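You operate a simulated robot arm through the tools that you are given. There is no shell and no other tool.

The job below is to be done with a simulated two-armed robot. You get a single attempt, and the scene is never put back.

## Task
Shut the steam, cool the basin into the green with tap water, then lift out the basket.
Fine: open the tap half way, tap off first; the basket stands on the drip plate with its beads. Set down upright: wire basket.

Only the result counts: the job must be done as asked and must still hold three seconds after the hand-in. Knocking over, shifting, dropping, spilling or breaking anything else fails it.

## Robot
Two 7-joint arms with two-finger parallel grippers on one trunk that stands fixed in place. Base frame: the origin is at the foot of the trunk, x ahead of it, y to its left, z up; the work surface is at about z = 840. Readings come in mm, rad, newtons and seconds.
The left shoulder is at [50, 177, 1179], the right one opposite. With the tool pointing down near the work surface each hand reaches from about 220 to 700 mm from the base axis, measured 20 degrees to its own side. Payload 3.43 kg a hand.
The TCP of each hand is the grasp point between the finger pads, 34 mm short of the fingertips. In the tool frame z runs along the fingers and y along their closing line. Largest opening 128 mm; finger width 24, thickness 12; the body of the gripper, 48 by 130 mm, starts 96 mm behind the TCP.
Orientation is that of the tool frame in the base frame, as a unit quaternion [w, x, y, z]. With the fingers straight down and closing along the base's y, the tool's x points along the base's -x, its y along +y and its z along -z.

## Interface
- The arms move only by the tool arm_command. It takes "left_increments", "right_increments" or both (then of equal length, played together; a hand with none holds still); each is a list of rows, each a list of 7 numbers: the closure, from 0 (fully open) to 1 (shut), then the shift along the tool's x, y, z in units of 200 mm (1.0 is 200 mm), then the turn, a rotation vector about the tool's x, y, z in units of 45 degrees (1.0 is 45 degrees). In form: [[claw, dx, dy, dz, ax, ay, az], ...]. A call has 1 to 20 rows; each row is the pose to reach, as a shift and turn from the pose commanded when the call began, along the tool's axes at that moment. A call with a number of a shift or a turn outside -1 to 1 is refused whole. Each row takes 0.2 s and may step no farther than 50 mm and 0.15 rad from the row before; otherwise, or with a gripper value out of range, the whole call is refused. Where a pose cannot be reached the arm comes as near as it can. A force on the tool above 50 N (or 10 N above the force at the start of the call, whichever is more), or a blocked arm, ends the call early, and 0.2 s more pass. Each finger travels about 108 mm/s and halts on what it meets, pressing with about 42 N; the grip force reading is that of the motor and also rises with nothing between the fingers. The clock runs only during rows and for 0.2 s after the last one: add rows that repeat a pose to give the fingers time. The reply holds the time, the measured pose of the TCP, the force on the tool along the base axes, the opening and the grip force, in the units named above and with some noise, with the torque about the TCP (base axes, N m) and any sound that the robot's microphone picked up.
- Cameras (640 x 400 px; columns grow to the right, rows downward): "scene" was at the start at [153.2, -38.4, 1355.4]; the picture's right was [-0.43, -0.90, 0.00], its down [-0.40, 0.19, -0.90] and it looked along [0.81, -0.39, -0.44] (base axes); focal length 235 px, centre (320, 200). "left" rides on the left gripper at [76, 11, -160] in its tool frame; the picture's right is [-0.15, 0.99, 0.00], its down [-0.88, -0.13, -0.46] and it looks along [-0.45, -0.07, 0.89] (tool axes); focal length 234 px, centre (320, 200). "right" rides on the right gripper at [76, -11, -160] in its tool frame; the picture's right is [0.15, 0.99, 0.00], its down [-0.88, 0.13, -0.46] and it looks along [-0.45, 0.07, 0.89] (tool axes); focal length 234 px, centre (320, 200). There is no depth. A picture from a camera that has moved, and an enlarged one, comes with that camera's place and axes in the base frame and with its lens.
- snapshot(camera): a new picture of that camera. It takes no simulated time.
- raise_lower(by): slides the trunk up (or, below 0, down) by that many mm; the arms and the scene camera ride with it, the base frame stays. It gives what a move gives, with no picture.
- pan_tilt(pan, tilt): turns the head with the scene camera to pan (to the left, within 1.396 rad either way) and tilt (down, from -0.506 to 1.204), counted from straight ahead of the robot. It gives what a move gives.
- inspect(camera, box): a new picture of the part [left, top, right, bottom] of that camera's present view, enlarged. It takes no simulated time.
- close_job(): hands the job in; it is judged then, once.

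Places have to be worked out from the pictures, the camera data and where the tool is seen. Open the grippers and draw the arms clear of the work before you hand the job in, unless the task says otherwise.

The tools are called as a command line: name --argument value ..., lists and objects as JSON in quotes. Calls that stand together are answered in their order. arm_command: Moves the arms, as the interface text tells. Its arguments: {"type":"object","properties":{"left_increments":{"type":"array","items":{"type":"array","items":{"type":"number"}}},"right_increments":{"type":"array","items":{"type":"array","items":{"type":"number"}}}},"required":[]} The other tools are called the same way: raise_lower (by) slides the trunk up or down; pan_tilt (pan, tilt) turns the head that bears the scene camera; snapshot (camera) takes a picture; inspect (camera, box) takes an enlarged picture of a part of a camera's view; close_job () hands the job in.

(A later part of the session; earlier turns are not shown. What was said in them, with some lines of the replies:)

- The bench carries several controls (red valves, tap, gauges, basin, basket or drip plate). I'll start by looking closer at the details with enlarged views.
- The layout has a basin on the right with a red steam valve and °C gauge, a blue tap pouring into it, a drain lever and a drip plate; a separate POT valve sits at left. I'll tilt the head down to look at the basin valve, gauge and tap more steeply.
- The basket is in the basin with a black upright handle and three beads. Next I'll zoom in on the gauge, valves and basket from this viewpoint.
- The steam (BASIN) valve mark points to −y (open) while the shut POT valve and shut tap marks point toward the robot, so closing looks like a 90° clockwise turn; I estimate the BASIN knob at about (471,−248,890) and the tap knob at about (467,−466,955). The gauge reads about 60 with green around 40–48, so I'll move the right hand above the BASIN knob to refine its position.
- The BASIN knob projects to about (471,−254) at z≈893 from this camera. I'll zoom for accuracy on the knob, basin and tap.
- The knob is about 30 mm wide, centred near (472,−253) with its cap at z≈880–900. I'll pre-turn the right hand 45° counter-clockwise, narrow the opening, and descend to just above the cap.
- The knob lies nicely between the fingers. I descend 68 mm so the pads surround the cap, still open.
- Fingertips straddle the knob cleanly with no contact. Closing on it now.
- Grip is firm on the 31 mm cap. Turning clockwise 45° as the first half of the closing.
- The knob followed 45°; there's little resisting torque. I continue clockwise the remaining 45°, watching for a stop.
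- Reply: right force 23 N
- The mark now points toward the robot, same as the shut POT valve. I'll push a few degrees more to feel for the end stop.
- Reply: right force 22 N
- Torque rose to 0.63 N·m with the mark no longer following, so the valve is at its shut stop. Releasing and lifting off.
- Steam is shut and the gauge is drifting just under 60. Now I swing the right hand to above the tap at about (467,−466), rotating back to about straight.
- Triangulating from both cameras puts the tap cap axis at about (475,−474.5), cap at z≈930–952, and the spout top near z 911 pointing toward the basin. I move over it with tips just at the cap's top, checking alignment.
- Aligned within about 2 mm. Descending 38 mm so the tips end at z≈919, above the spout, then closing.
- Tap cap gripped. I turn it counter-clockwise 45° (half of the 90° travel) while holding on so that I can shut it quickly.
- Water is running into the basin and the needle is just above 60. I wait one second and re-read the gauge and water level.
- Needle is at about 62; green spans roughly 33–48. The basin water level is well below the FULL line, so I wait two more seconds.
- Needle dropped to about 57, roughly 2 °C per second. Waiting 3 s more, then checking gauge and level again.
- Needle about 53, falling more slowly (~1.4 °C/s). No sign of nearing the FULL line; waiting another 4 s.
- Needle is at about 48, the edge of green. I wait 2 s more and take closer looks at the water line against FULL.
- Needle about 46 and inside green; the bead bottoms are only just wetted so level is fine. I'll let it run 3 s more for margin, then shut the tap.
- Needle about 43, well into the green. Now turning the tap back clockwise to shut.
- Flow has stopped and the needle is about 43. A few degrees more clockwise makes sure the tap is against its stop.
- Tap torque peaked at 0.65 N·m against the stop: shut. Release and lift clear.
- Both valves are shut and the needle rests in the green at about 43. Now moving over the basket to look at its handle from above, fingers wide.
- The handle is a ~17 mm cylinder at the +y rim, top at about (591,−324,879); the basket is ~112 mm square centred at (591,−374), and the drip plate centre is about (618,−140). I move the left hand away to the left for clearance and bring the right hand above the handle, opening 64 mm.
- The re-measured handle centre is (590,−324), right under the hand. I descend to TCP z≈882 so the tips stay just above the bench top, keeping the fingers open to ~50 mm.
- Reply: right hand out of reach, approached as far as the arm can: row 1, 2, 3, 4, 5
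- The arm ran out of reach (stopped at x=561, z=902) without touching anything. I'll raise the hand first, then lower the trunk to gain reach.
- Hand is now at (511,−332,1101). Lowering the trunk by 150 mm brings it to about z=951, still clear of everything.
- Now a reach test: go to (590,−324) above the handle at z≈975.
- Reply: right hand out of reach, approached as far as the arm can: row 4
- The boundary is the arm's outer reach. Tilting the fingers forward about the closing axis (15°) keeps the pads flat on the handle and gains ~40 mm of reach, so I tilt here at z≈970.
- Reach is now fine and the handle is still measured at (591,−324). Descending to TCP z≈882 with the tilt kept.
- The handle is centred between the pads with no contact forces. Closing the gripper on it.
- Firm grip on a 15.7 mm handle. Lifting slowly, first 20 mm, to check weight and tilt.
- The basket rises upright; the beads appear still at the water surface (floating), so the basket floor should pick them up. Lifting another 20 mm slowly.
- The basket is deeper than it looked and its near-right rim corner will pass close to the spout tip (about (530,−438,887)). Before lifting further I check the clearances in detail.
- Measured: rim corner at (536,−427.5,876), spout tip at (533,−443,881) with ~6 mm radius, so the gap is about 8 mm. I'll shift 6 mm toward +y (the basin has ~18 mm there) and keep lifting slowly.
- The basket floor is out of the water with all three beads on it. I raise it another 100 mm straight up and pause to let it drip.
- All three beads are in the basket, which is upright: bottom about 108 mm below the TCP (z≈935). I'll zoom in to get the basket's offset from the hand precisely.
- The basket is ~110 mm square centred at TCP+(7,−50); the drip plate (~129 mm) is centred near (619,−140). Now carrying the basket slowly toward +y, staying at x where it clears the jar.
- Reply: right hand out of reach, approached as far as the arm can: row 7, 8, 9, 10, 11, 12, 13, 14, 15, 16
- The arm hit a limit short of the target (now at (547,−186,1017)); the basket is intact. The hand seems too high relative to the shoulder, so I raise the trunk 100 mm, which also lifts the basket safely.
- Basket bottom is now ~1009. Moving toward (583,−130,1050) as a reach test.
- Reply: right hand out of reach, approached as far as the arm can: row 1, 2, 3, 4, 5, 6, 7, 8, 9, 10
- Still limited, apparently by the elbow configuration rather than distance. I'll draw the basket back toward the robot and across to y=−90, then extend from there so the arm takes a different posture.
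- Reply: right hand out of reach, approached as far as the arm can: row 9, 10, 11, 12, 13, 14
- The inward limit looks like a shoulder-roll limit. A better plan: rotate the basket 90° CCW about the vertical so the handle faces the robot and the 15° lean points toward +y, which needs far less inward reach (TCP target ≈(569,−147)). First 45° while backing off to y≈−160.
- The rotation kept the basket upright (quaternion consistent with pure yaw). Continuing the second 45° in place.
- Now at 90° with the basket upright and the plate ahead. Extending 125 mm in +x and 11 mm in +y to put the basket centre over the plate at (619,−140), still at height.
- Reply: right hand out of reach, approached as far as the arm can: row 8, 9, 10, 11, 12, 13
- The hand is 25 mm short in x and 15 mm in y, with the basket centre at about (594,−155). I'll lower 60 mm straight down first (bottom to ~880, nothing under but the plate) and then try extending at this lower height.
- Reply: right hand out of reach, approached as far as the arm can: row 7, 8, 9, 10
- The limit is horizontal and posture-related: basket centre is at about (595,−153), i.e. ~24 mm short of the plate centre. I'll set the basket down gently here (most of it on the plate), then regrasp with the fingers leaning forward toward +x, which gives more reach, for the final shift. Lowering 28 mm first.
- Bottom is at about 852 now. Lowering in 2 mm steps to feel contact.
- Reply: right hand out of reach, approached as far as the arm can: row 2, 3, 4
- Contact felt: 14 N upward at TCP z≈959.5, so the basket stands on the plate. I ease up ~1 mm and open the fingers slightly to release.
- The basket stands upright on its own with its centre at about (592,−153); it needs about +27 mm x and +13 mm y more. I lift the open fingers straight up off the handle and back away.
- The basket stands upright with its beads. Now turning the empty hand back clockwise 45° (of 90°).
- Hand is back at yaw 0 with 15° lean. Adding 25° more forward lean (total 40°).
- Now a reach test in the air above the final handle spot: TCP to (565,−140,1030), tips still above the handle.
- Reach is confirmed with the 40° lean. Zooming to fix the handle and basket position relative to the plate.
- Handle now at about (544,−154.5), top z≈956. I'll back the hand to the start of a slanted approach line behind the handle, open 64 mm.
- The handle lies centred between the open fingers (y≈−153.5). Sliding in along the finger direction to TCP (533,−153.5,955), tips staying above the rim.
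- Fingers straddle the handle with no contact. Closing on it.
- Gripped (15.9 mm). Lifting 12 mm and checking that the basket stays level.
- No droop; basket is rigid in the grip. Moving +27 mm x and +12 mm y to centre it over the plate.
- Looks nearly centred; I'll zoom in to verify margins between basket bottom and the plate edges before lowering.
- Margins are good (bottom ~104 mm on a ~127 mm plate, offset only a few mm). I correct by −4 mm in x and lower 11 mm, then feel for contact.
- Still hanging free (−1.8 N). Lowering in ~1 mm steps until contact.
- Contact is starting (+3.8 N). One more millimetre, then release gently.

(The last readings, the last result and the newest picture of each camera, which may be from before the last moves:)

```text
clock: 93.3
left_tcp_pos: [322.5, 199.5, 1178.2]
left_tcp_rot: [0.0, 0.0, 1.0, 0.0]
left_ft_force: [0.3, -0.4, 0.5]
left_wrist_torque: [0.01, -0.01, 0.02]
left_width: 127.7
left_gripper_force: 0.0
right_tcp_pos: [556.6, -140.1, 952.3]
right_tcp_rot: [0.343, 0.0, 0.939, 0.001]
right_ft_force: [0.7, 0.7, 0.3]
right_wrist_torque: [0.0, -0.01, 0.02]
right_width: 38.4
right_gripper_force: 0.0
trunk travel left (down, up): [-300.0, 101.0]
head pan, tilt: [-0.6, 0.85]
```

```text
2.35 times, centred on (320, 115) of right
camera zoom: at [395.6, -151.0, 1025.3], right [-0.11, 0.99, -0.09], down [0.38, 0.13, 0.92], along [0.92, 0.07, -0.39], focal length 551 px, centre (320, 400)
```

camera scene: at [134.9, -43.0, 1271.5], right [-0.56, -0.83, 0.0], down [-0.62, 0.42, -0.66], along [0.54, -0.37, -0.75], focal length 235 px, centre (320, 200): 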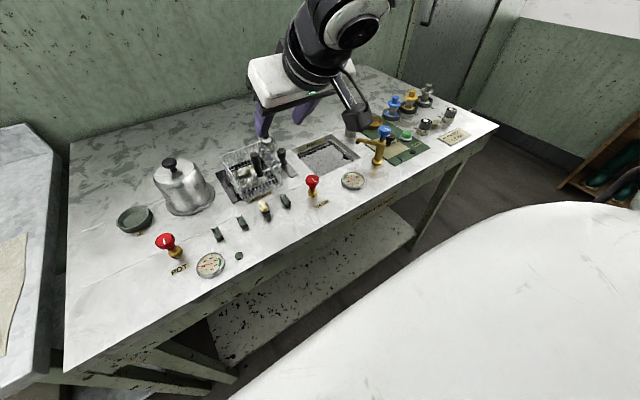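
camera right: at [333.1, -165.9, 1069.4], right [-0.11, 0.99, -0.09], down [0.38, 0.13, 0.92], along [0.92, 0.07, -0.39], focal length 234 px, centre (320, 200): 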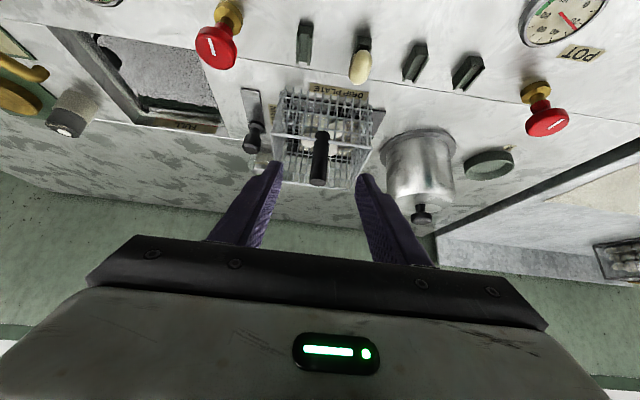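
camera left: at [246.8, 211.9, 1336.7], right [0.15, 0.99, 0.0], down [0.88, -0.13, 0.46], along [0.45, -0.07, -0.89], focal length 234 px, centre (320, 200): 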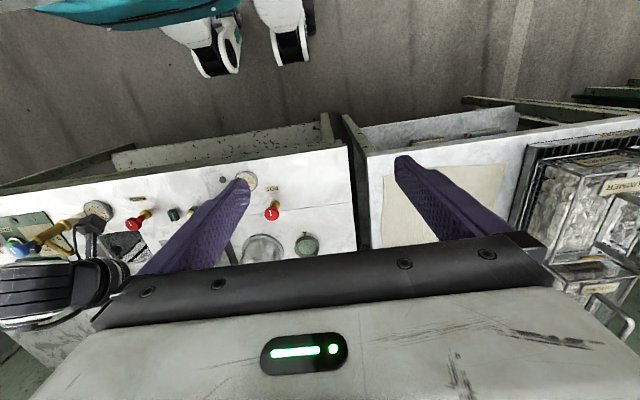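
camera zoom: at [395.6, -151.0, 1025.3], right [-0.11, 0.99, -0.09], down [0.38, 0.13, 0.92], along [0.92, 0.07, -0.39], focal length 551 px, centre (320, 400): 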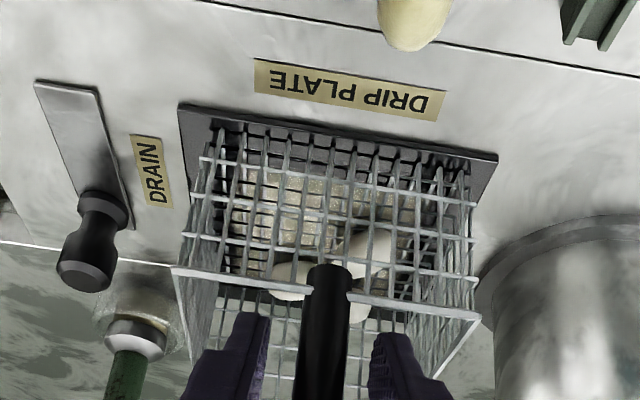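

Released with no residual force; the basket stands on the plate. Withdrawing straight back along the finger direction.

arm_command --right_increments '[[0.65, 0, 0, -0.05, 0, 0, 0], [0.65, 0, 0, -0.15, 0, 0, 0], [0.65, 0, 0, -0.28, 0, 0, 0], [0.65, 0, 0, -0.42, 0, 0, 0], [0.65, 0, 0, -0.58, 0, 0, 0], [0.65, 0, 0, -0.75, 0, 0, 0]]'

snapshot --camera "scene"

inspect --camera "scene" --box '[190, 110, 310, 210]'

inspect --camera "right" --box '[240, 40, 400, 200]'

```text
clock: 94.7
left_tcp_pos: [321.7, 199.9, 1177.7]
left_tcp_rot: [-0.001, 0.0, 1.0, -0.001]
left_ft_force: [0.2, -0.3, -0.9]
left_wrist_torque: [-0.05, -0.03, -0.03]
left_width: 127.8
left_gripper_force: 0.0
right_tcp_pos: [460.3, -140.7, 1066.6]
right_tcp_rot: [0.342, 0.001, 0.94, 0.001]
right_ft_force: [0.0, 0.3, -1.0]
right_wrist_torque: [0.02, -0.01, 0.0]
right_width: 44.7
right_gripper_force: 0.1
trunk travel left (down, up): [-300.0, 101.0]
head pan, tilt: [-0.6, 0.85]
```

```text
taken
camera scene: at [134.4, -42.8, 1271.6], right [-0.56, -0.83, 0.0], down [-0.62, 0.42, -0.66], along [0.55, -0.37, -0.75], focal length 235 px, centre (320, 200)
```

scene: 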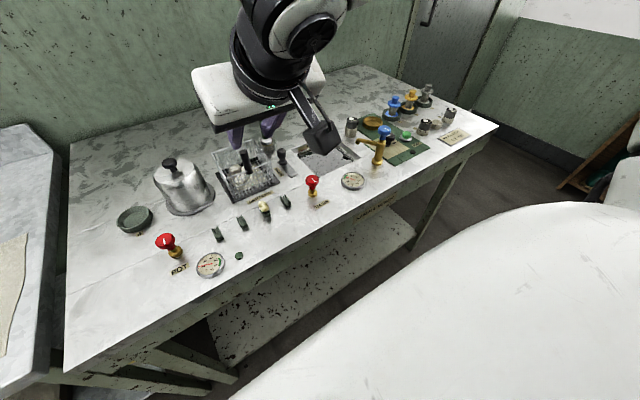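

```text
4.00 times, centred on (250, 160) of scene
camera zoom: at [134.4, -42.8, 1271.6], right [-0.56, -0.83, 0.0], down [-0.62, 0.42, -0.66], along [0.55, -0.37, -0.75], focal length 939 px, centre (600, 360)
```

zoom: 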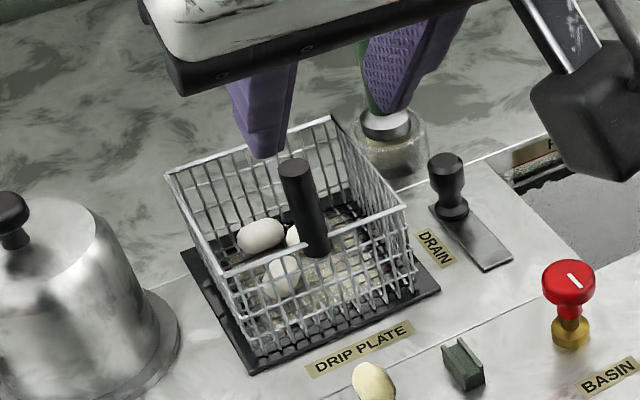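

```text
2.50 times, centred on (320, 120) of right
camera zoom: at [299.9, -150.5, 1141.0], right [-0.11, 0.99, -0.09], down [0.38, 0.13, 0.92], along [0.92, 0.07, -0.39], focal length 585 px, centre (320, 400)
```

zoom: 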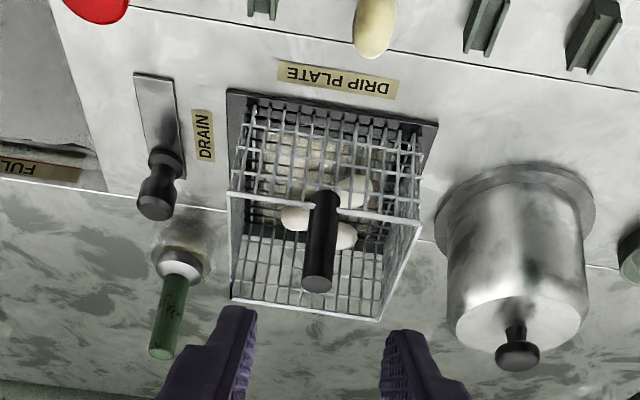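

The basket stands upright, well within the plate, with all three beads. Drawing the right arm up and away, gripper fully open, then I'll check the gauge.

arm_command --right_increments '[[0.5, -0.06, 0, -0.2, 0, 0.1, 0], [0.3, -0.12, -0.1, -0.4, 0, 0.2, 0], [0.1, -0.12, -0.3, -0.454, 0, 0.3, 0], [0, -0.12, -0.5, -0.454, 0, 0.4, 0], [0, -0.12, -0.72, -0.454, 0, 0.5, 0], [0, -0.12, -0.95, -0.454, 0, 0.55, 0]]'

snapshot --camera "scene"

inspect --camera "scene" --box '[325, 165, 385, 205]'

inspect --camera "scene" --box '[200, 120, 400, 220]'

inspect --camera "scene" --box '[205, 130, 295, 205]'

```text
clock: 96.1
left_tcp_pos: [322.0, 198.8, 1177.9]
left_tcp_rot: [0.0, 0.001, 1.0, 0.0]
left_ft_force: [0.6, -0.8, 0.1]
left_wrist_torque: [0.01, 0.02, 0.0]
left_width: 127.6
left_gripper_force: 0.1
right_tcp_pos: [420.2, -332.7, 1150.9]
right_tcp_rot: [0.133, 0.001, 0.991, 0.001]
right_ft_force: [0.3, 0.1, -0.1]
right_wrist_torque: [0.0, -0.02, 0.0]
right_width: 128.1
right_gripper_force: 0.0
trunk travel left (down, up): [-300.0, 101.0]
head pan, tilt: [-0.6, 0.85]
```

```text
taken
camera scene: at [134.9, -43.5, 1271.5], right [-0.56, -0.83, 0.0], down [-0.62, 0.42, -0.66], along [0.54, -0.37, -0.75], focal length 235 px, centre (320, 200)
```

scene: 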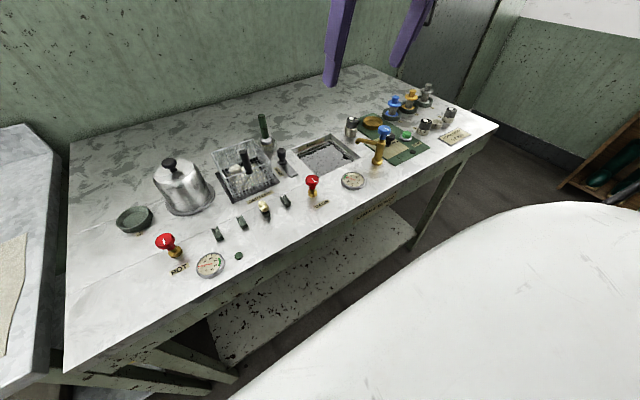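

```text
10.00 times, centred on (355, 185) of scene
camera zoom: at [134.9, -43.5, 1271.5], right [-0.56, -0.83, 0.0], down [-0.62, 0.42, -0.66], along [0.54, -0.37, -0.75], focal length 2347 px, centre (-30, 350)
```

zoom: 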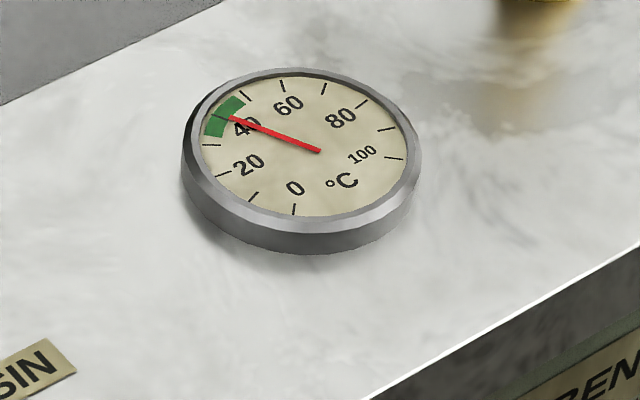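

```text
3.20 times, centred on (300, 170) of scene
camera zoom: at [134.9, -43.5, 1271.5], right [-0.56, -0.83, 0.0], down [-0.62, 0.42, -0.66], along [0.54, -0.37, -0.75], focal length 751 px, centre (384, 296)
```

zoom: 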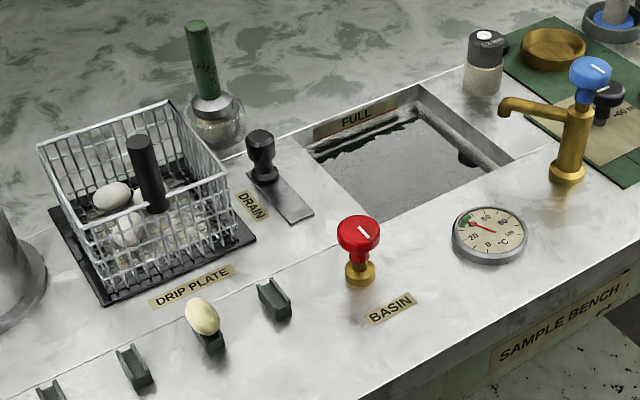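

```text
5.33 times, centred on (250, 168) of scene
camera zoom: at [134.9, -43.5, 1271.5], right [-0.56, -0.83, 0.0], down [-0.62, 0.42, -0.66], along [0.54, -0.37, -0.75], focal length 1252 px, centre (693, 373)
```

zoom: 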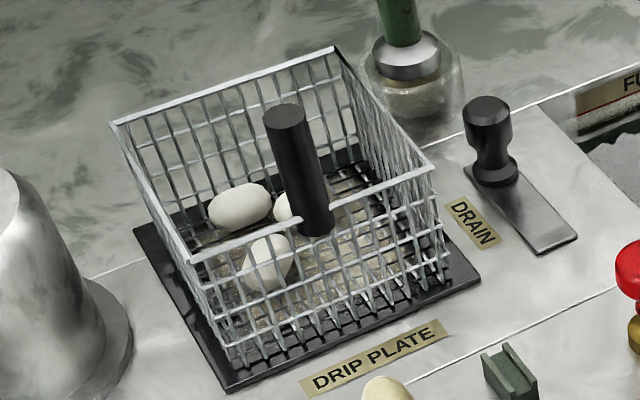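

The gauge reads about 42, in the green. Both valves are shut, and the basket stands upright on the drip plate with its three beads. Both grippers are open and clear of the work, so I'm handing the job in.

close_job

```text
The job is handed in.
```

The job is handed in. The steam is shut, the basin gauge reads about 42 °C in the green, and the wire basket stands upright on the drip plate with its three beads. I don't have the verdict.

- **Steam:** I turned the BASIN valve clockwise until it hit its stop.
- **Cooling:** I opened the tap a quarter of a circle's half, 45°. That assumes its full travel is 90°, judged from the similar steam valve; I did not test where the tap's own open stop is. I let it run about 16 seconds, then turned it off against its stop before touching the basket.
- **Basket:** It took two grips. The right arm could not reach far enough the first time, so I set the basket down partly on the plate. I then re-gripped the handle with the fingers leaning forward and moved it to within a few millimetres of the plate's centre.

In the last pictures nothing else on the bench had moved. Both grippers are open and clear of the work.
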